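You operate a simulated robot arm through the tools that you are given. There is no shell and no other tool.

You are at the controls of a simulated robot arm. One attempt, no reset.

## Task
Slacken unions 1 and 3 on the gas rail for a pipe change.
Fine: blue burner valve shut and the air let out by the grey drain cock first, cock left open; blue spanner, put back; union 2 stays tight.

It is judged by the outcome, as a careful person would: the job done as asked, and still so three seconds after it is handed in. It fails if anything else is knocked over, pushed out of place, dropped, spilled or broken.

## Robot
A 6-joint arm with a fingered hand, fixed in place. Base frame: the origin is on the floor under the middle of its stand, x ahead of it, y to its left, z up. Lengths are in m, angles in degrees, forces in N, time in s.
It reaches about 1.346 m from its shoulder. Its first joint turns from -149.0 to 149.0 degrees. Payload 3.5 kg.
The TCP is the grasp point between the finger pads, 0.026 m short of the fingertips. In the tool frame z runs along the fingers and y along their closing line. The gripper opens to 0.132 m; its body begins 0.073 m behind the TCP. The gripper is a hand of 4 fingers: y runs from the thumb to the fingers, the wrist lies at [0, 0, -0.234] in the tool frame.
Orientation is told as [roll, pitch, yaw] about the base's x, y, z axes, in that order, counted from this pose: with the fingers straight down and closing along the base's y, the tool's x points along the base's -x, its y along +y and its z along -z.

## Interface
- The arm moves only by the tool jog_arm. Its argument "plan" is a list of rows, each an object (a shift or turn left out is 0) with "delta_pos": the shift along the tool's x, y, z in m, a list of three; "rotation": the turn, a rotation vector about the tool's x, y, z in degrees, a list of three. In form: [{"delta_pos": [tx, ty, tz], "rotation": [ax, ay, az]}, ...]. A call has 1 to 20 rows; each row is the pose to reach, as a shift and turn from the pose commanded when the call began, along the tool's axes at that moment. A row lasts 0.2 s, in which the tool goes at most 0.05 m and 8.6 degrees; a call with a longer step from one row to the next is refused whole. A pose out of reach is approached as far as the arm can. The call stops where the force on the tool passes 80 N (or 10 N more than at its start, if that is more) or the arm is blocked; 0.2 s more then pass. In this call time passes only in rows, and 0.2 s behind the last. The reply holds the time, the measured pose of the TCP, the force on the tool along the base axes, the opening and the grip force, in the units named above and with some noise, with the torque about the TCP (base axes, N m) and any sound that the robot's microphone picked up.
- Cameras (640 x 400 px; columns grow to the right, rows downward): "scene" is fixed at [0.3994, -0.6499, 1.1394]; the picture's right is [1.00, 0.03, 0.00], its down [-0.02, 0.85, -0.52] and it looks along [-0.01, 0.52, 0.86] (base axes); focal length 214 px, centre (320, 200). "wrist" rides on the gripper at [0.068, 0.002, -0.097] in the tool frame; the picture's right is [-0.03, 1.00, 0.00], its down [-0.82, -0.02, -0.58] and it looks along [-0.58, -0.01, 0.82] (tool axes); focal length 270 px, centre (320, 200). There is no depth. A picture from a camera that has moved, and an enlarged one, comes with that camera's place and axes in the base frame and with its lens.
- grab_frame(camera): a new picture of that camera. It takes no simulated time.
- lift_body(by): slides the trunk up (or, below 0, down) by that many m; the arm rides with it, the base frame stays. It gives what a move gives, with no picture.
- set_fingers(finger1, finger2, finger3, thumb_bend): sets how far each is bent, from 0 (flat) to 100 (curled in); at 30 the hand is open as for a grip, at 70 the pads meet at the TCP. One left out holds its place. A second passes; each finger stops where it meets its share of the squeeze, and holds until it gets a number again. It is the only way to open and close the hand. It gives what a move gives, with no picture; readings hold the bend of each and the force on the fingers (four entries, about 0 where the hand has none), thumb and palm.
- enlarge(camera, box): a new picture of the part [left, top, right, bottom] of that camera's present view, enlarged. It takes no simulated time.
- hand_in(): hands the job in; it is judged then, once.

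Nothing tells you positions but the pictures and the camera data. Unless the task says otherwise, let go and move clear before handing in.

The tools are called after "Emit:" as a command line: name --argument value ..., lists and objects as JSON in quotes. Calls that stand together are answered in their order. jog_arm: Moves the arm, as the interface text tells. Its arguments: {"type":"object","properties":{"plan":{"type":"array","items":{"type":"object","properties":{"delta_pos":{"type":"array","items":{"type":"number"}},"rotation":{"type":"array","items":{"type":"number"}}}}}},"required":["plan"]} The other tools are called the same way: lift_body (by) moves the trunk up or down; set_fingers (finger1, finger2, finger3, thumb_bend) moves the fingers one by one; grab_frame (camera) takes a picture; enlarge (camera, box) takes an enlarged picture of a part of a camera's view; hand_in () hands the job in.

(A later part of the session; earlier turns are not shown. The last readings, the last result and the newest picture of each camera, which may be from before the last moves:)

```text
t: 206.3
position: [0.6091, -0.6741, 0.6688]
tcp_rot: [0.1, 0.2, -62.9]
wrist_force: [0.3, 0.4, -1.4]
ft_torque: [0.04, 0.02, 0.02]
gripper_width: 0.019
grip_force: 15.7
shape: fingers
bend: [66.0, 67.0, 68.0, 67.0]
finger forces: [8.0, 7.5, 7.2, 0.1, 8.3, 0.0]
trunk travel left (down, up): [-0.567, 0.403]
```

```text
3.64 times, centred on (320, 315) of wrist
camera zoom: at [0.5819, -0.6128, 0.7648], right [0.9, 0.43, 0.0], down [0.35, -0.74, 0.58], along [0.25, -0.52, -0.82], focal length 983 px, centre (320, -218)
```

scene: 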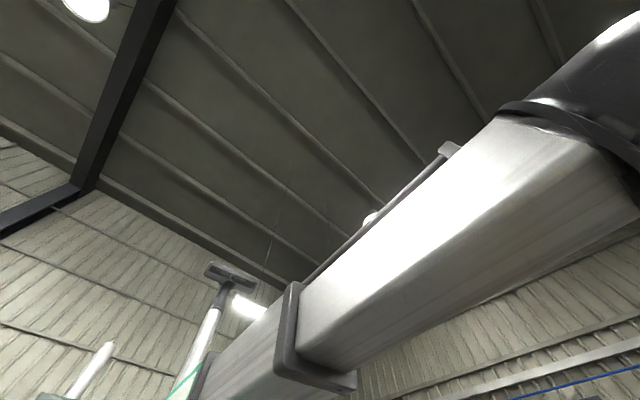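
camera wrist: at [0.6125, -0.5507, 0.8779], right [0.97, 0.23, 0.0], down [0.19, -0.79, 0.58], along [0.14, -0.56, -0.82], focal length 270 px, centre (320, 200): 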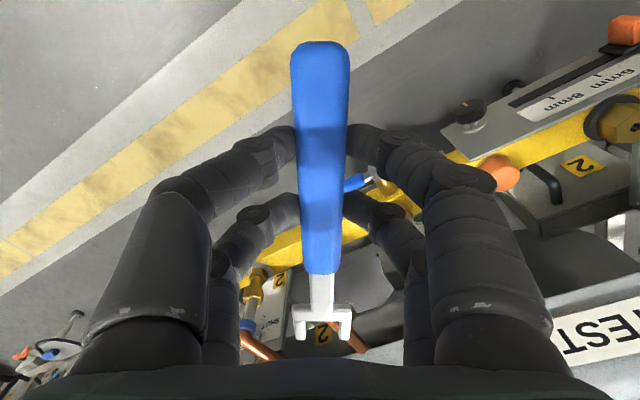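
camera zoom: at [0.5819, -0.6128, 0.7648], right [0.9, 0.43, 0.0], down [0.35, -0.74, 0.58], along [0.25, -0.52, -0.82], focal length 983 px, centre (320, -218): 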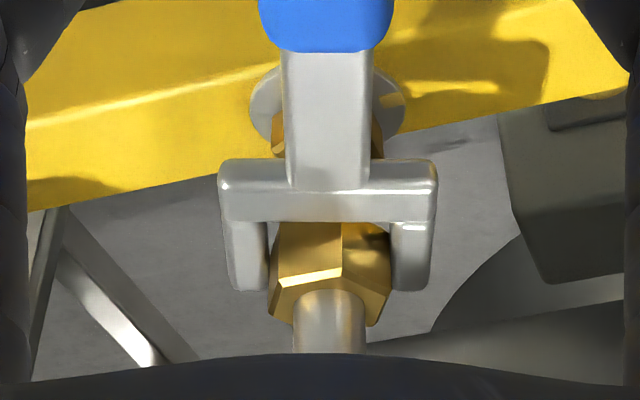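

Still in free play (expected ~11–14°). Continuing.

Emit:
jog_arm --plan '[{"delta_pos": [-0.0004, -0.0109, 0], "rotation": [0, 0, -4]}, {"delta_pos": [-0.0015, -0.0217, 0], "rotation": [0, 0, -8]}]'

Emit:
enlarge --camera "wrist" --box '[240, 260, 400, 370]'

```text
t: 206.9
position: [0.592, -0.6845, 0.6681]
tcp_rot: [0.1, 0.0, -54.9]
wrist_force: [1.5, 0.8, -1.4]
ft_torque: [0.07, -0.02, -0.01]
gripper_width: 0.0189
grip_force: 15.2
shape: fingers
bend: [66.0, 67.0, 68.0, 67.0]
finger forces: [8.0, 7.7, 6.9, 0.1, 7.6, 0.1]
trunk travel left (down, up): [-0.567, 0.403]
```

```text
3.64 times, centred on (320, 315) of wrist
camera zoom: at [0.5557, -0.6286, 0.7648], right [0.83, 0.55, 0.0], down [0.45, -0.68, 0.58], along [0.32, -0.48, -0.82], focal length 983 px, centre (320, -218)
```

zoom: 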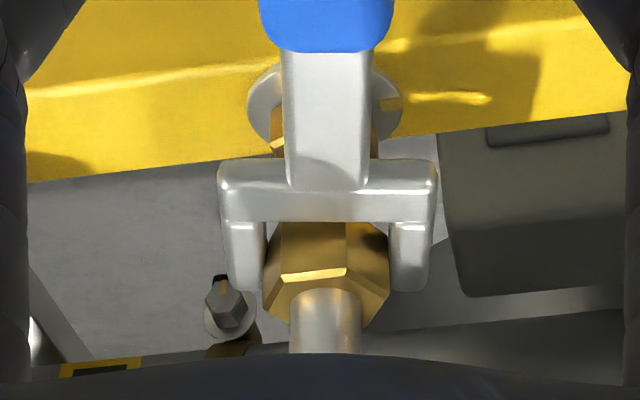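

Contact is just beginning at about 20°. Continuing in 4° steps.

Emit:
jog_arm --plan '[{"delta_pos": [-0.0004, -0.0109, 0], "rotation": [0, 0, -4]}, {"delta_pos": [-0.0015, -0.0217, 0], "rotation": [0, 0, -8]}]'

Emit:
enlarge --camera "wrist" --box '[240, 260, 400, 370]'

```text
t: 207.6
position: [0.5752, -0.6982, 0.6679]
tcp_rot: [0.0, 0.0, -46.9]
wrist_force: [3.6, -3.2, -2.1]
ft_torque: [-0.02, -0.05, -0.05]
gripper_width: 0.0186
grip_force: 15.4
shape: fingers
bend: [66.0, 67.0, 69.0, 67.0]
finger forces: [8.1, 7.6, 6.8, 0.1, 7.9, 0.0]
trunk travel left (down, up): [-0.567, 0.403]
```

```text
3.64 times, centred on (320, 315) of wrist
camera zoom: at [0.5305, -0.6478, 0.7645], right [0.75, 0.66, 0.0], down [0.54, -0.61, 0.58], along [0.38, -0.43, -0.82], focal length 983 px, centre (320, -218)
```

zoom: 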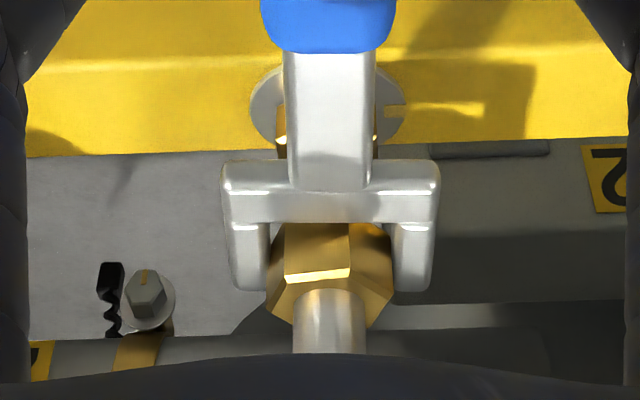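

The nut is already turning with the spanner (low torque, ~5 N). Continuing the stroke.

Emit:
jog_arm --plan '[{"delta_pos": [-0.0004, -0.0109, 0], "rotation": [0, 0, -4]}, {"delta_pos": [-0.0015, -0.0217, 0], "rotation": [0, 0, -8]}, {"delta_pos": [-0.0034, -0.0324, 0], "rotation": [0, 0, -12]}, {"delta_pos": [-0.006, -0.043, 0], "rotation": [0, 0, -16]}]'

Emit:
enlarge --camera "wrist" --box '[240, 260, 400, 370]'

```text
t: 208.6
position: [0.5459, -0.732, 0.6688]
tcp_rot: [0.1, 0.1, -31.0]
wrist_force: [4.7, -1.7, -1.9]
ft_torque: [-0.06, -0.09, 0.03]
gripper_width: 0.0188
grip_force: 15.0
shape: fingers
bend: [66.0, 67.0, 69.0, 67.0]
finger forces: [7.6, 8.0, 6.7, 0.0, 8.3, 0.0]
trunk travel left (down, up): [-0.567, 0.403]
```

```text
3.64 times, centred on (320, 315) of wrist
camera zoom: at [0.4903, -0.6961, 0.7646], right [0.54, 0.84, 0.0], down [0.69, -0.44, 0.58], along [0.49, -0.31, -0.82], focal length 983 px, centre (320, -218)
```

zoom: 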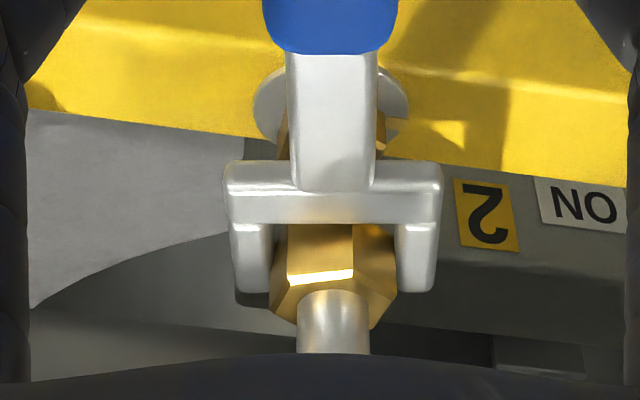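

The nut turns with the jaw (about 27° so far). Continuing.

Emit:
jog_arm --plan '[{"delta_pos": [-0.0004, -0.0109, 0], "rotation": [0, 0, -4]}, {"delta_pos": [-0.0015, -0.0217, 0], "rotation": [0, 0, -8]}, {"delta_pos": [-0.0034, -0.0324, 0], "rotation": [0, 0, -12]}, {"delta_pos": [-0.006, -0.043, 0], "rotation": [0, 0, -16]}, {"delta_pos": [-0.0094, -0.0534, 0], "rotation": [0, 0, -20]}]'

Emit:
grab_frame --camera "wrist"

Emit:
enlarge --camera "wrist" --box '[240, 260, 400, 370]'

```text
t: 209.8
position: [0.5277, -0.7835, 0.6688]
tcp_rot: [0.1, 0.0, -10.8]
wrist_force: [-4.3, 0.8, -2.5]
ft_torque: [0.03, 0.12, 0.02]
gripper_width: 0.0187
grip_force: 15.1
shape: fingers
bend: [66.0, 67.0, 69.0, 67.0]
finger forces: [7.7, 7.6, 7.1, 0.0, 8.2, 0.0]
trunk travel left (down, up): [-0.567, 0.403]
```

```text
taken
camera wrist: at [0.4624, -0.7682, 0.7649], right [0.21, 0.98, 0.0], down [0.8, -0.18, 0.58], along [0.56, -0.12, -0.82], focal length 270 px, centre (320, 200)
```

wrist: 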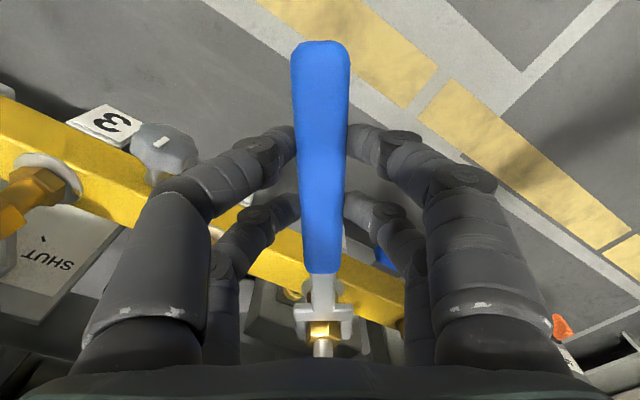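

```text
3.64 times, centred on (320, 315) of wrist
camera zoom: at [0.4624, -0.7682, 0.7649], right [0.21, 0.98, 0.0], down [0.8, -0.18, 0.58], along [0.56, -0.12, -0.82], focal length 983 px, centre (320, -218)
```

zoom: 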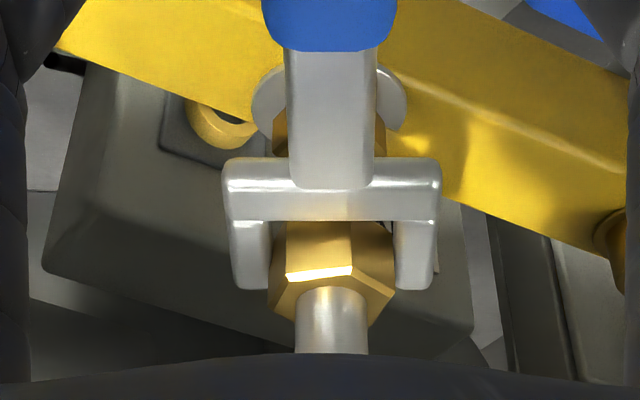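

Nut turned about 47° so far. There is room for a little more in this stroke.

Emit:
jog_arm --plan '[{"delta_pos": [-0.0004, -0.0109, 0], "rotation": [0, 0, -4]}, {"delta_pos": [-0.0015, -0.0217, 0], "rotation": [0, 0, -8]}, {"delta_pos": [-0.0034, -0.0324, 0], "rotation": [0, 0, -12]}, {"delta_pos": [-0.006, -0.043, 0], "rotation": [0, 0, -16]}]'

Emit:
grab_frame --camera "wrist"

Emit:
enlarge --camera "wrist" --box '[240, 260, 400, 370]'

```text
t: 210.8
position: [0.525, -0.8272, 0.6692]
tcp_rot: [0.1, 0.1, 5.2]
wrist_force: [-6.5, 0.9, -1.9]
ft_torque: [-0.05, 0.15, 0.1]
gripper_width: 0.0189
grip_force: 15.1
shape: fingers
bend: [67.0, 67.0, 69.0, 67.0]
finger forces: [7.4, 8.0, 6.6, 0.0, 8.4, 0.0]
trunk travel left (down, up): [-0.567, 0.403]
```

```text
taken
camera wrist: at [0.4585, -0.831, 0.7649], right [-0.06, 1.0, 0.0], down [0.81, 0.05, 0.58], along [0.58, 0.04, -0.82], focal length 270 px, centre (320, 200)
```

wrist: 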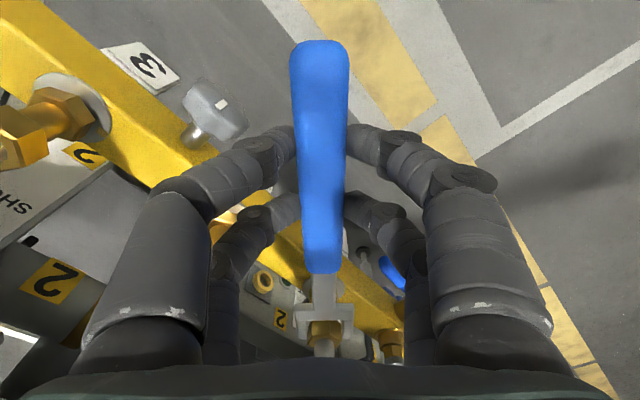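

```text
3.64 times, centred on (320, 315) of wrist
camera zoom: at [0.4585, -0.831, 0.7649], right [-0.06, 1.0, 0.0], down [0.81, 0.05, 0.58], along [0.58, 0.04, -0.82], focal length 983 px, centre (320, -218)
```

zoom: 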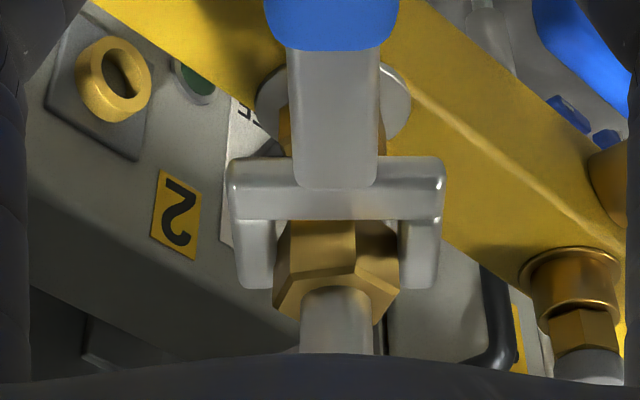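

The nut has now turned about 63°. I'll take a second stroke for a clear slackening: ease back, raise the jaw to the sleeve, swing back 60°+ and re-seat.

Emit:
jog_arm --plan '[{"delta_pos": [-0.0004, 0.0109, 0], "rotation": [0, 0, 4]}, {"delta_pos": [-0.0015, 0.0217, 0], "rotation": [0, 0, 8]}, {"delta_pos": [-0.0034, 0.0324, 0], "rotation": [0, 0, 12]}]'

Emit:
lift_body --by 0.028

Emit:
enlarge --camera "wrist" --box '[240, 260, 400, 370]'

```text
t: 211.6
position: [0.5256, -0.794, 0.6674]
tcp_rot: [0.1, 0.1, -7.0]
wrist_force: [-5.9, 1.1, -1.6]
ft_torque: [0.07, 0.18, 0.06]
gripper_width: 0.0187
grip_force: 15.1
shape: fingers
bend: [67.0, 67.0, 69.0, 67.0]
finger forces: [7.6, 7.8, 6.8, 0.1, 8.2, 0.1]
trunk travel left (down, up): [-0.567, 0.403]
```

```text
t: 212.3
position: [0.5263, -0.7932, 0.6958]
tcp_rot: [0.2, 0.0, -7.0]
wrist_force: [-0.6, 0.6, -0.8]
ft_torque: [0.03, 0.05, 0.04]
gripper_width: 0.0189
grip_force: 14.9
shape: fingers
bend: [67.0, 67.0, 69.0, 67.0]
finger forces: [8.0, 7.4, 7.3, 0.0, 8.1, 0.0]
trunk travel left (down, up): [-0.595, 0.375]
```

```text
3.64 times, centred on (320, 315) of wrist
camera zoom: at [0.4599, -0.7842, 0.7927], right [0.15, 0.99, 0.0], down [0.81, -0.12, 0.58], along [0.57, -0.08, -0.82], focal length 983 px, centre (320, -218)
```

zoom: 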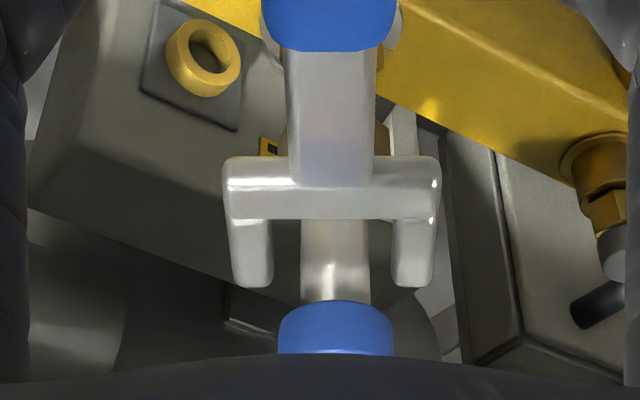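

The jaw is up at the sleeve. Swinging back clockwise ~64° around the sleeve to the next flat.

Emit:
jog_arm --plan '[{"delta_pos": [-0.0006, 0.0163, 0], "rotation": [0, 0, 6]}, {"delta_pos": [-0.0029, 0.0325, 0], "rotation": [0, 0, 12]}, {"delta_pos": [-0.0068, 0.0483, 0], "rotation": [0, 0, 18]}, {"delta_pos": [-0.0125, 0.0637, 0], "rotation": [0, 0, 24]}, {"delta_pos": [-0.0196, 0.0783, 0], "rotation": [0, 0, 30]}, {"delta_pos": [-0.0283, 0.0922, 0], "rotation": [0, 0, 36]}, {"delta_pos": [-0.0384, 0.105, 0], "rotation": [0, 0, 42]}, {"delta_pos": [-0.0497, 0.1167, 0], "rotation": [0, 0, 48]}, {"delta_pos": [-0.0623, 0.1272, 0], "rotation": [0, 0, 54]}, {"delta_pos": [-0.0758, 0.1364, 0], "rotation": [0, 0, 60]}, {"delta_pos": [-0.0854, 0.1416, 0], "rotation": [0, 0, 64.3]}]'

Emit:
enlarge --camera "wrist" --box '[240, 260, 400, 370]'

```text
t: 214.7
position: [0.6264, -0.665, 0.6965]
tcp_rot: [0.0, 0.1, -71.5]
wrist_force: [0.1, -0.2, -1.4]
ft_torque: [0.02, 0.02, 0.01]
gripper_width: 0.0189
grip_force: 16.0
shape: fingers
bend: [67.0, 67.0, 69.0, 67.0]
finger forces: [8.0, 7.4, 7.4, 0.0, 8.0, 0.0]
trunk travel left (down, up): [-0.595, 0.375]
```

```text
3.64 times, centred on (320, 315) of wrist
camera zoom: at [0.6086, -0.5989, 0.7928], right [0.96, 0.29, 0.0], down [0.24, -0.78, 0.58], along [0.17, -0.55, -0.82], focal length 983 px, centre (320, -218)
```

zoom: 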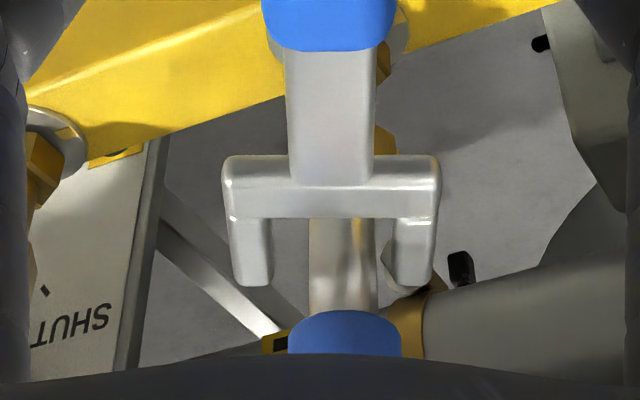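

Sleeve is ~2 mm to the right of the jaw centre; I'll correct and lower to just above the nut to check.

Emit:
jog_arm --plan '[{"delta_pos": [0, 0.0021, 0]}]'

Emit:
lift_body --by -0.012

Emit:
enlarge --camera "wrist" --box '[260, 280, 380, 370]'

```text
t: 215.1
position: [0.6293, -0.6623, 0.6975]
tcp_rot: [0.0, 0.1, -71.3]
wrist_force: [0.1, -0.5, -2.1]
ft_torque: [0.07, 0.01, -0.03]
gripper_width: 0.0189
grip_force: 15.2
shape: fingers
bend: [67.0, 67.0, 69.0, 67.0]
finger forces: [8.0, 7.4, 7.5, 0.0, 8.1, 0.0]
trunk travel left (down, up): [-0.595, 0.375]
```

```text
t: 215.7
position: [0.6302, -0.6637, 0.6844]
tcp_rot: [0.0, 0.1, -71.3]
wrist_force: [0.0, 0.6, -1.0]
ft_torque: [0.05, 0.01, 0.02]
gripper_width: 0.0191
grip_force: 15.2
shape: fingers
bend: [67.0, 67.0, 69.0, 67.0]
finger forces: [8.0, 7.4, 7.4, 0.0, 7.9, 0.0]
trunk travel left (down, up): [-0.583, 0.387]
```

```text
4.44 times, centred on (320, 325) of wrist
camera zoom: at [0.6108, -0.598, 0.7808], right [0.95, 0.3, 0.0], down [0.24, -0.78, 0.58], along [0.17, -0.55, -0.82], focal length 1201 px, centre (320, -356)
```

zoom: 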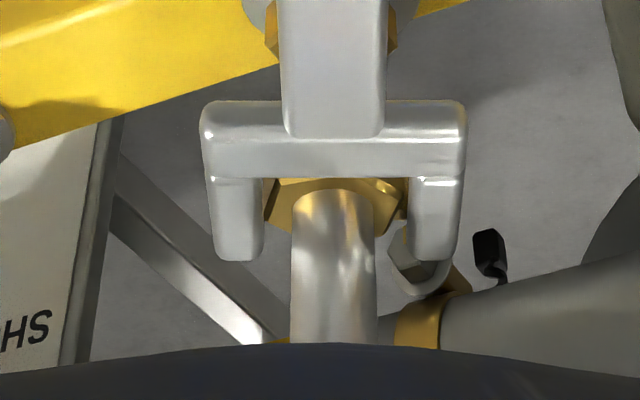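

Let me look closer at the hex orientation relative to the jaw before dropping.

Emit:
enlarge --camera "wrist" --box '[296, 310, 352, 345]'

```text
11.43 times, centred on (324, 328) of wrist
camera zoom: at [0.6108, -0.598, 0.7808], right [0.95, 0.3, 0.0], down [0.24, -0.78, 0.58], along [0.17, -0.55, -0.82], focal length 3089 px, centre (274, -1257)
```

zoom: 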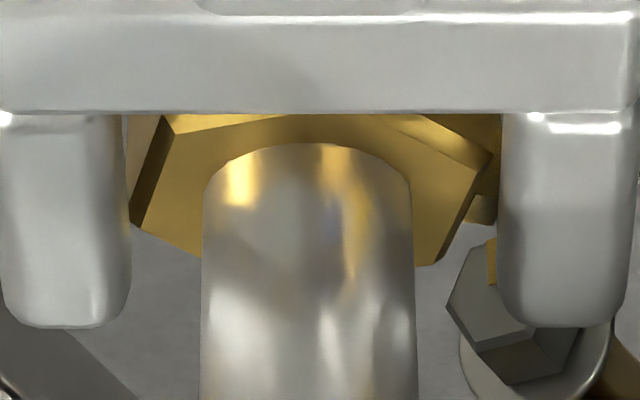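

The nut is 11° off from this jaw angle (it was dragged back a little). I'll swing 11° further clockwise to line up, then check.

Emit:
jog_arm --plan '[{"delta_pos": [-0.0007, 0.0151, 0], "rotation": [0, 0, 5.5]}, {"delta_pos": [-0.0029, 0.0301, 0], "rotation": [0, 0, 11]}]'

Emit:
enlarge --camera "wrist" --box '[296, 310, 352, 345]'

```text
t: 216.3
position: [0.6587, -0.6556, 0.6853]
tcp_rot: [0.0, 0.0, -82.3]
wrist_force: [-1.7, 0.8, -1.5]
ft_torque: [0.07, -0.01, -0.01]
gripper_width: 0.019
grip_force: 15.5
shape: fingers
bend: [67.0, 67.0, 69.0, 67.0]
finger forces: [8.0, 7.4, 7.4, 0.0, 8.0, 0.0]
trunk travel left (down, up): [-0.583, 0.387]
```

```text
11.43 times, centred on (324, 328) of wrist
camera zoom: at [0.6535, -0.5878, 0.7809], right [0.99, 0.11, 0.0], down [0.09, -0.81, 0.58], along [0.06, -0.57, -0.82], focal length 3089 px, centre (274, -1257)
```

zoom: 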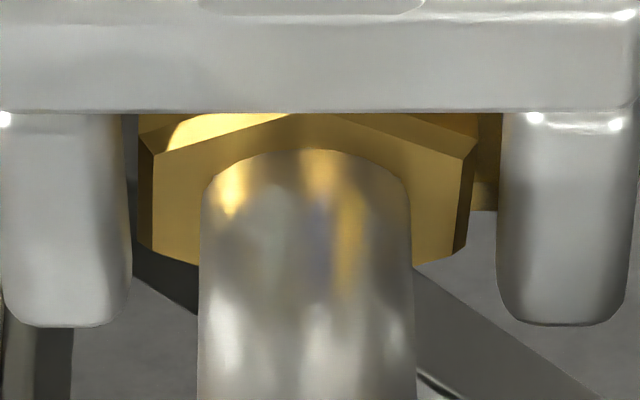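

Now squarely aligned. Tiny lateral trim and lower onto the hex.

Emit:
jog_arm --plan '[{"delta_pos": [0, -0.0006, 0]}]'

Emit:
lift_body --by -0.008

Emit:
lift_body --by -0.008

Emit:
enlarge --camera "wrist" --box '[260, 280, 380, 370]'

```text
t: 216.7
position: [0.6577, -0.6544, 0.6838]
tcp_rot: [0.0, 0.1, -82.3]
wrist_force: [0.1, 0.2, -1.6]
ft_torque: [0.02, 0.01, 0.02]
gripper_width: 0.019
grip_force: 15.5
shape: fingers
bend: [67.0, 67.0, 69.0, 67.0]
finger forces: [8.0, 7.3, 7.3, 0.0, 8.0, 0.0]
trunk travel left (down, up): [-0.583, 0.387]
```

```text
t: 217.2
position: [0.6582, -0.6564, 0.6772]
tcp_rot: [-0.2, 0.2, -82.2]
wrist_force: [0.3, -0.1, -2.0]
ft_torque: [0.06, 0.02, 0.0]
gripper_width: 0.0191
grip_force: 15.3
shape: fingers
bend: [67.0, 67.0, 69.0, 67.0]
finger forces: [8.0, 7.4, 7.5, 0.0, 8.0, 0.0]
trunk travel left (down, up): [-0.575, 0.395]
```

```text
t: 217.8
position: [0.6594, -0.6563, 0.6681]
tcp_rot: [0.0, 0.1, -82.2]
wrist_force: [0.6, -0.6, -2.2]
ft_torque: [0.06, 0.01, 0.03]
gripper_width: 0.0189
grip_force: 15.3
shape: fingers
bend: [67.0, 67.0, 69.0, 67.0]
finger forces: [8.0, 7.4, 7.4, 0.0, 7.9, 0.1]
trunk travel left (down, up): [-0.567, 0.403]
```

```text
4.44 times, centred on (320, 325) of wrist
camera zoom: at [0.6522, -0.588, 0.7648], right [0.99, 0.11, 0.0], down [0.09, -0.81, 0.58], along [0.06, -0.57, -0.82], focal length 1201 px, centre (320, -356)
```

zoom: 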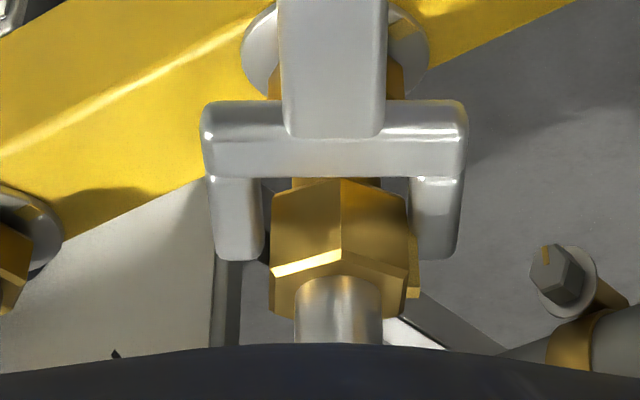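

Seated; I'll push in 3 mm more for better engagement and take the second stroke.

Emit:
jog_arm --plan '[{"delta_pos": [-0.003, 0, 0]}]'

Emit:
jog_arm --plan '[{"delta_pos": [-0.0006, -0.0135, 0], "rotation": [0, 0, -5]}, {"delta_pos": [-0.0023, -0.0268, 0], "rotation": [0, 0, -10]}, {"delta_pos": [-0.0053, -0.04, 0], "rotation": [0, 0, -15]}, {"delta_pos": [-0.0093, -0.0529, 0], "rotation": [0, 0, -20]}, {"delta_pos": [-0.0145, -0.0653, 0], "rotation": [0, 0, -25]}, {"delta_pos": [-0.0207, -0.0773, 0], "rotation": [0, 0, -30]}, {"delta_pos": [-0.028, -0.0887, 0], "rotation": [0, 0, -35]}, {"delta_pos": [-0.0362, -0.0994, 0], "rotation": [0, 0, -40]}, {"delta_pos": [-0.0453, -0.1093, 0], "rotation": [0, 0, -45]}]'

Emit:
enlarge --camera "wrist" --box '[240, 260, 400, 370]'

```text
t: 218.2
position: [0.6598, -0.659, 0.668]
tcp_rot: [0.0, 0.1, -82.4]
wrist_force: [0.4, 0.2, -1.8]
ft_torque: [0.07, 0.01, 0.01]
gripper_width: 0.0189
grip_force: 15.6
shape: fingers
bend: [67.0, 67.0, 69.0, 67.0]
finger forces: [8.1, 7.5, 7.4, 0.0, 8.1, 0.0]
trunk travel left (down, up): [-0.567, 0.403]
```

```text
t: 220.2
position: [0.5565, -0.7191, 0.6688]
tcp_rot: [0.1, 0.0, -37.2]
wrist_force: [-0.6, 0.5, -1.9]
ft_torque: [0.04, 0.03, 0.03]
gripper_width: 0.0191
grip_force: 15.4
shape: fingers
bend: [67.0, 67.0, 69.0, 67.0]
finger forces: [7.9, 7.4, 7.4, 0.2, 8.0, 0.1]
trunk travel left (down, up): [-0.567, 0.403]
```

```text
3.64 times, centred on (320, 315) of wrist
camera zoom: at [0.5041, -0.6765, 0.7648], right [0.62, 0.78, 0.0], down [0.64, -0.51, 0.58], along [0.45, -0.36, -0.82], focal length 983 px, centre (320, -218)
```

zoom: 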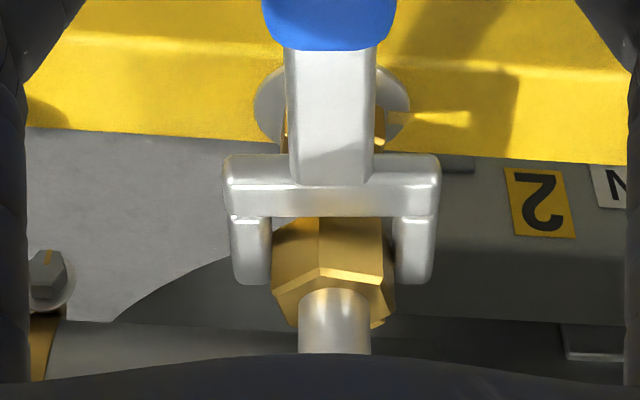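

The jaw angle relative to the hex looks different – I need to see whether the nut turned or the jaw slipped past a corner. Looking closely.

Emit:
enlarge --camera "wrist" --box '[288, 300, 368, 350]'

Emit:
grab_frame --camera "wrist"

```text
8.00 times, centred on (328, 325) of wrist
camera zoom: at [0.5041, -0.6765, 0.7648], right [0.62, 0.78, 0.0], down [0.64, -0.51, 0.58], along [0.45, -0.36, -0.82], focal length 2162 px, centre (256, -800)
```

zoom: 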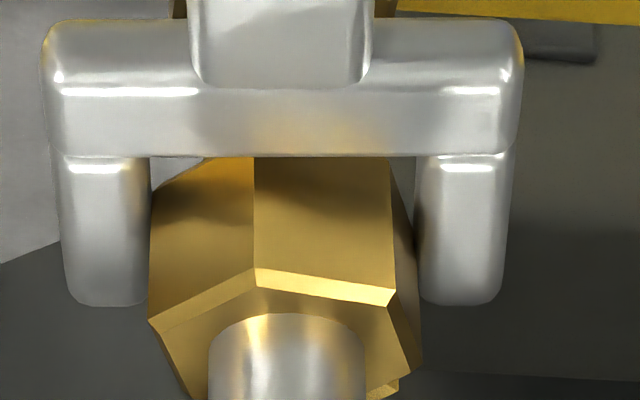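

```text
taken
camera wrist: at [0.5041, -0.6765, 0.7648], right [0.62, 0.78, 0.0], down [0.64, -0.51, 0.58], along [0.45, -0.36, -0.82], focal length 270 px, centre (320, 200)
```

wrist: 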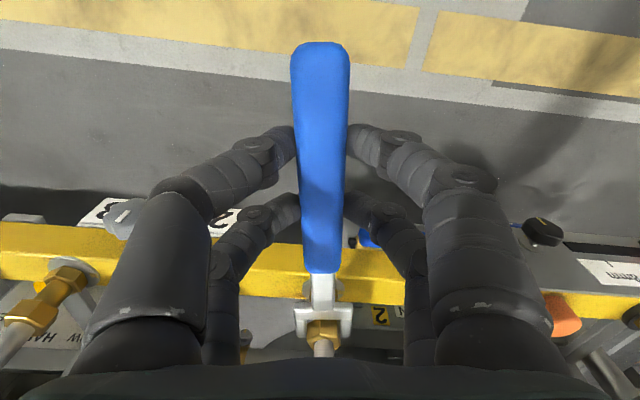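

It seems the jaw slipped past a corner without turning the nut in this stroke. I'll continue slowly to the next contact and watch force and nut angle in small steps.

Emit:
jog_arm --plan '[{"delta_pos": [-0.0006, -0.0135, 0], "rotation": [0, 0, -5]}, {"delta_pos": [-0.0023, -0.0268, 0], "rotation": [0, 0, -10]}, {"delta_pos": [-0.0053, -0.04, 0], "rotation": [0, 0, -15]}, {"delta_pos": [-0.0093, -0.0529, 0], "rotation": [0, 0, -20]}, {"delta_pos": [-0.0145, -0.0653, 0], "rotation": [0, 0, -25]}]'

Emit:
enlarge --camera "wrist" --box '[288, 300, 368, 350]'

Emit:
jog_arm --plan '[{"delta_pos": [-0.0002, -0.0081, 0], "rotation": [0, 0, -3]}]'

Emit:
jog_arm --plan '[{"delta_pos": [-0.0002, -0.0081, 0], "rotation": [0, 0, -3]}]'

Emit:
enlarge --camera "wrist" --box '[288, 300, 368, 350]'

```text
t: 221.4
position: [0.5293, -0.7782, 0.6681]
tcp_rot: [0.2, 0.0, -12.2]
wrist_force: [0.1, 0.8, -1.9]
ft_torque: [0.0, 0.07, 0.01]
gripper_width: 0.0188
grip_force: 15.4
shape: fingers
bend: [67.0, 67.0, 69.0, 67.0]
finger forces: [8.0, 7.4, 7.4, 0.0, 8.0, 0.0]
trunk travel left (down, up): [-0.567, 0.403]
```

```text
8.00 times, centred on (328, 325) of wrist
camera zoom: at [0.4635, -0.7627, 0.7648], right [0.24, 0.97, 0.0], down [0.79, -0.19, 0.58], along [0.56, -0.13, -0.82], focal length 2162 px, centre (256, -800)
```

zoom: 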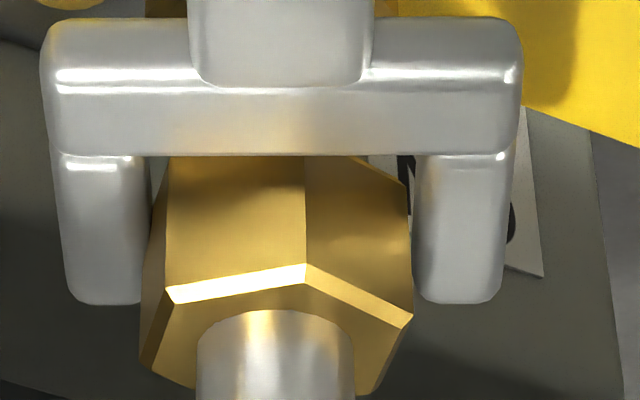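

```text
t: 221.8
position: [0.5267, -0.7872, 0.6689]
tcp_rot: [0.1, -0.1, -9.2]
wrist_force: [-0.2, 1.0, -1.5]
ft_torque: [0.05, 0.05, -0.01]
gripper_width: 0.0188
grip_force: 15.3
shape: fingers
bend: [67.0, 67.0, 69.0, 67.0]
finger forces: [8.0, 7.3, 7.3, 0.0, 8.1, 0.1]
trunk travel left (down, up): [-0.567, 0.403]
```

```text
t: 222.2
position: [0.5265, -0.7948, 0.6687]
tcp_rot: [0.0, 0.0, -6.1]
wrist_force: [-0.4, 0.5, -1.6]
ft_torque: [-0.05, 0.04, -0.04]
gripper_width: 0.0187
grip_force: 15.0
shape: fingers
bend: [67.0, 67.0, 69.0, 67.0]
finger forces: [8.0, 7.4, 7.5, 0.0, 8.0, 0.0]
trunk travel left (down, up): [-0.567, 0.403]
```

```text
8.00 times, centred on (328, 325) of wrist
camera zoom: at [0.4593, -0.7859, 0.7647], right [0.13, 0.99, 0.0], down [0.81, -0.11, 0.58], along [0.57, -0.08, -0.82], focal length 2162 px, centre (256, -800)
```

zoom: 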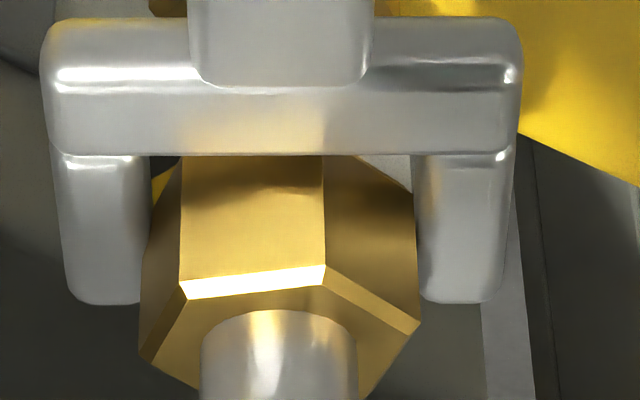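

The nut stays put while the jaw rotates freely: the jaw sits too low, just under the hex on the neck. I'll swing back to the aligned angle (yaw ≈ −84°) at this level and then raise a little into the hex.

Emit:
jog_arm --plan '[{"delta_pos": [-0.001, 0.0175, 0], "rotation": [0, 0, 6.5]}, {"delta_pos": [-0.004, 0.0349, 0], "rotation": [0, 0, 13]}, {"delta_pos": [-0.0089, 0.0517, 0], "rotation": [0, 0, 19.5]}, {"delta_pos": [-0.0157, 0.0679, 0], "rotation": [0, 0, 26]}, {"delta_pos": [-0.0243, 0.0833, 0], "rotation": [0, 0, 32.5]}, {"delta_pos": [-0.0345, 0.0975, 0], "rotation": [0, 0, 39]}, {"delta_pos": [-0.0464, 0.1106, 0], "rotation": [0, 0, 45.5]}, {"delta_pos": [-0.0596, 0.1221, 0], "rotation": [0, 0, 52]}, {"delta_pos": [-0.074, 0.1322, 0], "rotation": [0, 0, 58.5]}, {"delta_pos": [-0.0895, 0.1405, 0], "rotation": [0, 0, 65]}, {"delta_pos": [-0.1058, 0.147, 0], "rotation": [0, 0, 71.5]}, {"delta_pos": [-0.122, 0.1514, 0], "rotation": [0, 0, 77.7]}]'

Emit:
enlarge --camera "wrist" --box '[288, 300, 368, 350]'

```text
t: 224.8
position: [0.6643, -0.6601, 0.6686]
tcp_rot: [0.1, 0.1, -84.1]
wrist_force: [0.3, 0.6, -1.5]
ft_torque: [0.03, 0.03, -0.03]
gripper_width: 0.0188
grip_force: 14.7
shape: fingers
bend: [67.0, 67.0, 69.0, 67.0]
finger forces: [7.8, 7.5, 7.1, 0.1, 8.1, 0.0]
trunk travel left (down, up): [-0.567, 0.403]
```

```text
8.00 times, centred on (328, 325) of wrist
camera zoom: at [0.6604, -0.5907, 0.7649], right [1.0, 0.08, 0.0], down [0.06, -0.81, 0.58], along [0.05, -0.57, -0.82], focal length 2162 px, centre (256, -800)
```

zoom: 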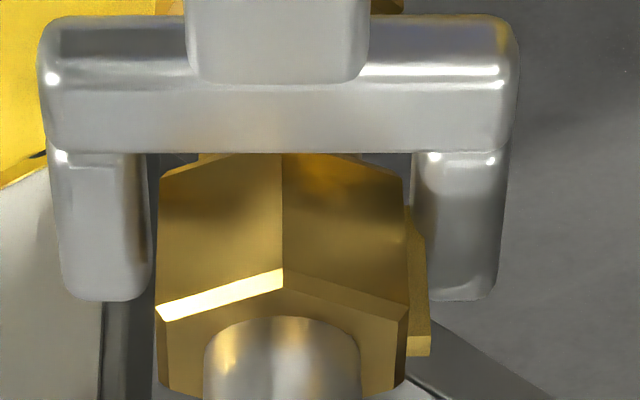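

Aligned (corner centred). Raising 7 mm into the hex and testing for contact with a small swing.

Emit:
lift_body --by 0.007

Emit:
jog_arm --plan '[{"delta_pos": [-0.0006, -0.0135, 0], "rotation": [0, 0, -5]}, {"delta_pos": [-0.0023, -0.0269, 0], "rotation": [0, 0, -10]}, {"delta_pos": [-0.0053, -0.0401, 0], "rotation": [0, 0, -15]}, {"delta_pos": [-0.0093, -0.053, 0], "rotation": [0, 0, -20]}]'

Emit:
enlarge --camera "wrist" --box '[288, 300, 368, 350]'

```text
t: 225.4
position: [0.6635, -0.6587, 0.6754]
tcp_rot: [-0.2, 0.0, -84.0]
wrist_force: [0.2, -0.2, -2.3]
ft_torque: [0.05, 0.01, 0.0]
gripper_width: 0.019
grip_force: 15.5
shape: fingers
bend: [67.0, 67.0, 69.0, 67.0]
finger forces: [7.9, 7.4, 7.1, 0.1, 8.1, 0.0]
trunk travel left (down, up): [-0.574, 0.396]
```

```text
t: 226.4
position: [0.6117, -0.6741, 0.6748]
tcp_rot: [0.1, 0.1, -63.9]
wrist_force: [-1.3, 1.5, -1.0]
ft_torque: [0.09, 0.05, -0.02]
gripper_width: 0.0189
grip_force: 15.2
shape: fingers
bend: [67.0, 67.0, 69.0, 67.0]
finger forces: [7.8, 7.5, 6.9, 0.1, 8.3, 0.1]
trunk travel left (down, up): [-0.574, 0.396]
```

```text
8.00 times, centred on (328, 325) of wrist
camera zoom: at [0.5846, -0.6119, 0.7719], right [0.91, 0.42, 0.0], down [0.34, -0.74, 0.58], along [0.24, -0.52, -0.82], focal length 2162 px, centre (256, -800)
```

zoom: 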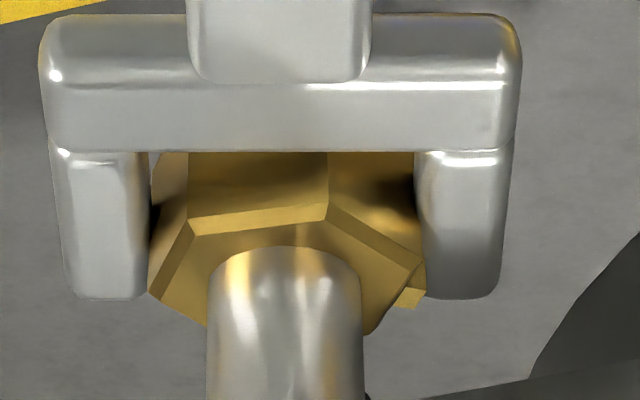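

Contact is starting now and the prong overlaps the hex in height. Continuing the stroke and checking that the nut follows.

Emit:
jog_arm --plan '[{"delta_pos": [-0.0004, -0.0108, 0], "rotation": [0, 0, -4]}, {"delta_pos": [-0.0015, -0.0216, 0], "rotation": [0, 0, -8]}, {"delta_pos": [-0.0034, -0.0322, 0], "rotation": [0, 0, -12]}]'

Emit:
enlarge --camera "wrist" --box '[288, 300, 368, 350]'

```text
t: 227.2
position: [0.5842, -0.6917, 0.6763]
tcp_rot: [0.1, 0.1, -51.9]
wrist_force: [-4.2, 4.7, -2.2]
ft_torque: [0.15, 0.09, 0.02]
gripper_width: 0.019
grip_force: 15.4
shape: fingers
bend: [67.0, 67.0, 69.0, 67.0]
finger forces: [8.1, 7.2, 7.4, 0.0, 7.9, 0.0]
trunk travel left (down, up): [-0.574, 0.396]
```

```text
8.00 times, centred on (328, 325) of wrist
camera zoom: at [0.5456, -0.6361, 0.7721], right [0.8, 0.6, 0.0], down [0.49, -0.66, 0.58], along [0.34, -0.46, -0.82], focal length 2162 px, centre (256, -800)
```

zoom: 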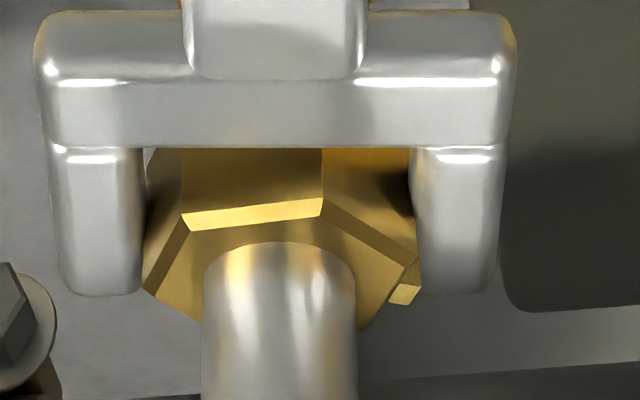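

The nut is following. Continuing the stroke.

Emit:
jog_arm --plan '[{"delta_pos": [0.0006, -0.0108, 0], "rotation": [0, 0, -4]}, {"delta_pos": [-0.0005, -0.0216, 0], "rotation": [0, 0, -8]}, {"delta_pos": [-0.0024, -0.0323, 0], "rotation": [0, 0, -12]}, {"delta_pos": [-0.005, -0.0429, 0], "rotation": [0, 0, -16]}, {"delta_pos": [-0.0084, -0.0532, 0], "rotation": [0, 0, -20]}, {"delta_pos": [-0.0125, -0.0632, 0], "rotation": [0, 0, -24]}, {"delta_pos": [-0.0172, -0.073, 0], "rotation": [0, 0, -28]}]'

Emit:
enlarge --camera "wrist" --box '[288, 300, 368, 350]'

```text
t: 228.8
position: [0.5395, -0.7464, 0.6748]
tcp_rot: [0.2, 0.0, -23.8]
wrist_force: [4.5, 8.0, -2.0]
ft_torque: [0.24, -0.12, -0.12]
gripper_width: 0.0191
grip_force: 15.1
shape: fingers
bend: [66.0, 67.0, 69.0, 68.0]
finger forces: [10.5, 9.3, 5.6, 0.0, 4.8, 0.1]
trunk travel left (down, up): [-0.574, 0.396]
```

```text
8.00 times, centred on (328, 325) of wrist
camera zoom: at [0.4784, -0.7185, 0.7718], right [0.43, 0.9, 0.0], down [0.74, -0.35, 0.58], along [0.52, -0.24, -0.82], focal length 2162 px, centre (256, -800)
```

zoom: 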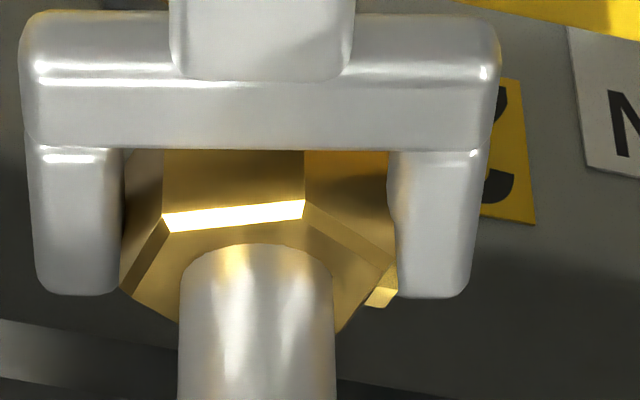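

Resistance has grown a bit (≈9 N at the handle). The nut has turned roughly 90° in total. A few more degrees to see whether it is still moving.

Emit:
jog_arm --plan '[{"delta_pos": [-0.0004, -0.0108, 0], "rotation": [0, 0, -4]}, {"delta_pos": [-0.0015, -0.0216, 0], "rotation": [0, 0, -8]}]'

Emit:
enlarge --camera "wrist" --box '[288, 300, 368, 350]'

```text
t: 229.4
position: [0.5338, -0.7649, 0.677]
tcp_rot: [0.4, -0.3, -15.8]
wrist_force: [20.9, 28.4, 7.4]
ft_torque: [0.91, -0.45, -0.4]
gripper_width: 0.0287
grip_force: 18.2
shape: fingers
bend: [58.0, 61.0, 72.0, 71.0]
finger forces: [19.6, 16.4, 0.6, 0.0, 0.1, 0.0]
trunk travel left (down, up): [-0.574, 0.396]
```

```text
8.00 times, centred on (328, 325) of wrist
camera zoom: at [0.4696, -0.7461, 0.7728], right [0.3, 0.95, 0.01], down [0.77, -0.25, 0.58], along [0.56, -0.17, -0.81], focal length 2162 px, centre (256, -800)
```

zoom: 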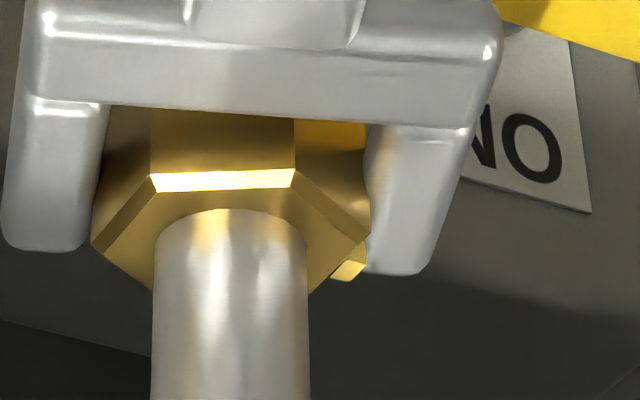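

Firm stop: force jumped to 35 N and the nut no longer moves – it has turned about 90° in total and reached its end. I'll back off right away to unload the spanner.

Emit:
jog_arm --plan '[{"delta_pos": [-0.0004, 0.0108, 0], "rotation": [0, 0, 4]}, {"delta_pos": [-0.0015, 0.0216, 0], "rotation": [0, 0, 8]}, {"delta_pos": [-0.0034, 0.0322, 0], "rotation": [0, 0, 12]}]'

Emit:
grab_frame --camera "wrist"

Emit:
enlarge --camera "wrist" --box '[240, 260, 400, 370]'

```text
t: 230.2
position: [0.5417, -0.7416, 0.6762]
tcp_rot: [-0.2, -0.1, -28.2]
wrist_force: [6.2, -2.7, 9.9]
ft_torque: [-0.15, -0.1, 0.0]
gripper_width: 0.019
grip_force: 16.5
shape: fingers
bend: [64.0, 65.0, 72.0, 69.0]
finger forces: [8.5, 8.2, 9.0, 0.0, 7.3, 0.0]
trunk travel left (down, up): [-0.574, 0.396]
```

```text
taken
camera wrist: at [0.4836, -0.7075, 0.7722], right [0.49, 0.87, 0.0], down [0.71, -0.4, 0.58], along [0.5, -0.29, -0.82], focal length 270 px, centre (320, 200)
```

wrist: 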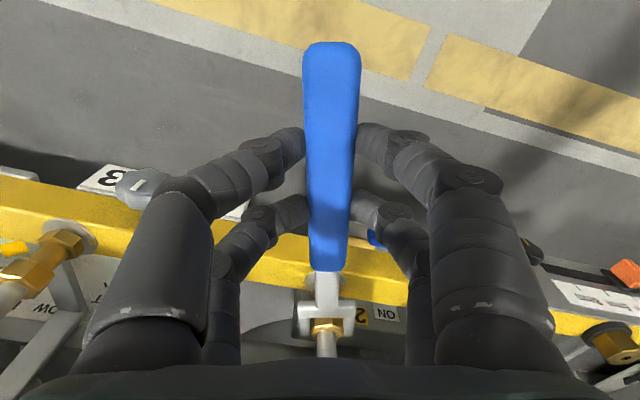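

```text
3.64 times, centred on (320, 315) of wrist
camera zoom: at [0.4836, -0.7075, 0.7722], right [0.49, 0.87, 0.0], down [0.71, -0.4, 0.58], along [0.5, -0.29, -0.82], focal length 983 px, centre (320, -218)
```

zoom: 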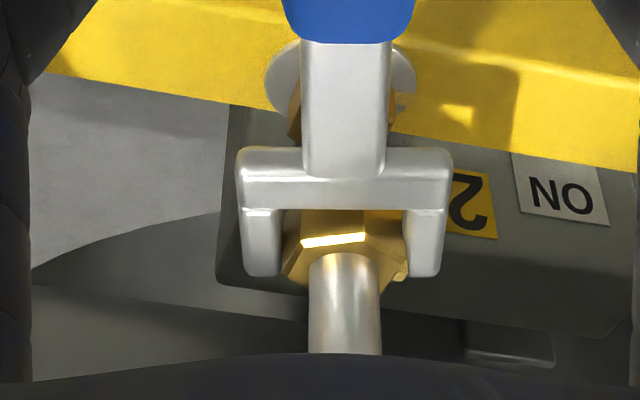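

The spanner is held by all fingers again. I'll swing back to the aligned angle so the jaw is free, then lift off.

Emit:
jog_arm --plan '[{"delta_pos": [-0.0004, 0.0108, 0], "rotation": [0, 0, 4]}, {"delta_pos": [-0.0015, 0.0216, 0], "rotation": [0, 0, 8]}, {"delta_pos": [-0.0034, 0.0322, 0], "rotation": [0, 0, 12]}, {"delta_pos": [-0.0052, 0.0401, 0], "rotation": [0, 0, 15]}]'

Emit:
enlarge --camera "wrist" --box '[240, 260, 400, 370]'

```text
t: 231.2
position: [0.5674, -0.7065, 0.6756]
tcp_rot: [0.1, 0.0, -43.0]
wrist_force: [7.4, -6.7, 9.5]
ft_torque: [-0.24, -0.1, -0.02]
gripper_width: 0.0191
grip_force: 16.9
shape: fingers
bend: [64.0, 65.0, 72.0, 69.0]
finger forces: [8.5, 8.2, 9.3, 0.0, 7.3, 0.0]
trunk travel left (down, up): [-0.574, 0.396]
```

```text
3.64 times, centred on (320, 315) of wrist
camera zoom: at [0.5189, -0.6587, 0.7722], right [0.7, 0.71, 0.0], down [0.58, -0.57, 0.58], along [0.41, -0.4, -0.82], focal length 983 px, centre (320, -218)
```

zoom: 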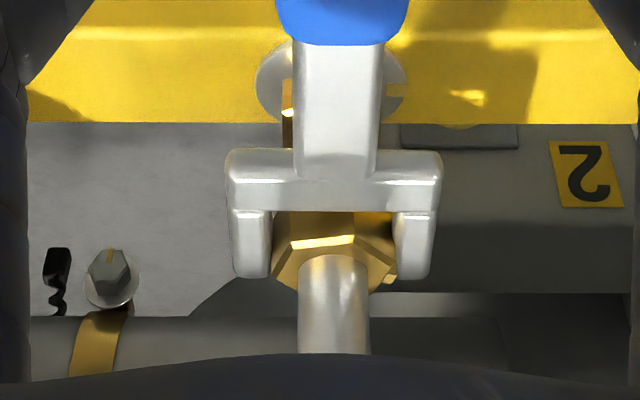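

The jaw is clinging to the nut and dragging it back. Let me look closely before moving further.

Emit:
enlarge --camera "wrist" --box '[288, 300, 368, 350]'

Emit:
grab_frame --camera "wrist"

```text
8.00 times, centred on (328, 325) of wrist
camera zoom: at [0.5189, -0.6587, 0.7722], right [0.7, 0.71, 0.0], down [0.58, -0.57, 0.58], along [0.41, -0.4, -0.82], focal length 2162 px, centre (256, -800)
```

zoom: 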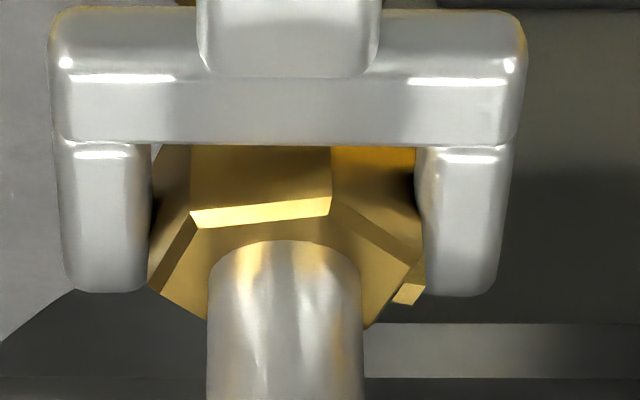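

```text
taken
camera wrist: at [0.5189, -0.6587, 0.7722], right [0.7, 0.71, 0.0], down [0.58, -0.57, 0.58], along [0.41, -0.4, -0.82], focal length 270 px, centre (320, 200)
```

wrist: 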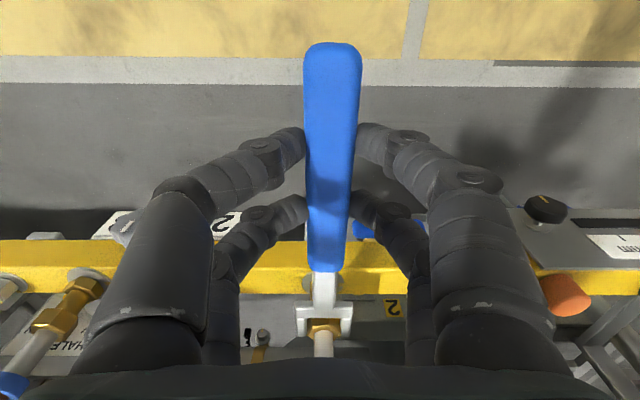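

The nut now turns freely with the jaw (it's slack), and residual radial/vertical load makes it follow. I'll relax those loads: up a few mm and slightly inward.

Emit:
lift_body --by 0.004

Emit:
jog_arm --plan '[{"delta_pos": [-0.003, 0, 0]}]'

```text
t: 231.7
position: [0.5654, -0.7064, 0.68]
tcp_rot: [0.1, 0.1, -42.9]
wrist_force: [1.5, 0.3, -1.5]
ft_torque: [0.05, 0.07, -0.02]
gripper_width: 0.0196
grip_force: 14.3
shape: fingers
bend: [65.0, 65.0, 70.0, 68.0]
finger forces: [8.1, 6.5, 7.8, 0.0, 6.8, 0.1]
trunk travel left (down, up): [-0.578, 0.392]
```

```text
t: 232.1
position: [0.5676, -0.7085, 0.6791]
tcp_rot: [0.1, 0.1, -43.0]
wrist_force: [0.1, 1.0, -1.5]
ft_torque: [0.02, 0.04, 0.02]
gripper_width: 0.0194
grip_force: 14.4
shape: fingers
bend: [65.0, 65.0, 70.0, 68.0]
finger forces: [8.0, 6.6, 7.8, 0.1, 6.8, 0.0]
trunk travel left (down, up): [-0.578, 0.392]
```

Loads are gone. Let me check the jaw and nut now.

Emit:
enlarge --camera "wrist" --box '[288, 300, 368, 350]'

```text
8.00 times, centred on (328, 325) of wrist
camera zoom: at [0.5207, -0.6611, 0.7758], right [0.7, 0.71, 0.0], down [0.58, -0.57, 0.58], along [0.41, -0.4, -0.82], focal length 2162 px, centre (256, -800)
```

zoom: 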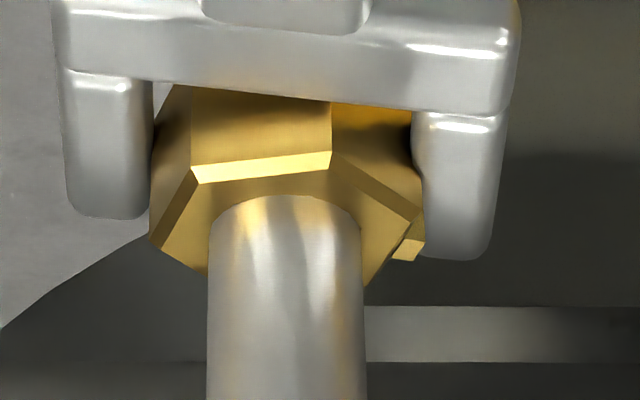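

The nut sits about 20° short of its stop because it was dragged back. I'll nudge it forward again gently to about yaw −27°, then lift off straight up without swinging back.

Emit:
jog_arm --plan '[{"delta_pos": [-0.0004, -0.0108, 0], "rotation": [0, 0, -4]}, {"delta_pos": [-0.0015, -0.0216, 0], "rotation": [0, 0, -8]}, {"delta_pos": [-0.0034, -0.0322, 0], "rotation": [0, 0, -12]}, {"delta_pos": [-0.006, -0.0427, 0], "rotation": [0, 0, -16]}]'

Emit:
enlarge --camera "wrist" --box '[288, 300, 368, 350]'

```text
t: 233.1
position: [0.5437, -0.7446, 0.6792]
tcp_rot: [0.1, 0.1, -26.9]
wrist_force: [-3.3, 2.3, -1.5]
ft_torque: [0.05, 0.13, -0.01]
gripper_width: 0.0196
grip_force: 14.4
shape: fingers
bend: [65.0, 65.0, 70.0, 68.0]
finger forces: [7.9, 6.4, 7.8, 0.1, 6.8, 0.0]
trunk travel left (down, up): [-0.578, 0.392]
```

```text
8.00 times, centred on (328, 325) of wrist
camera zoom: at [0.485, -0.7115, 0.7759], right [0.47, 0.88, 0.0], down [0.72, -0.39, 0.58], along [0.51, -0.27, -0.82], focal length 2162 px, centre (256, -800)
```

zoom: 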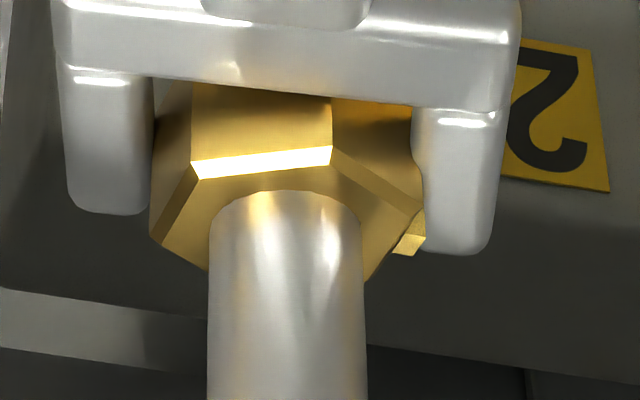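

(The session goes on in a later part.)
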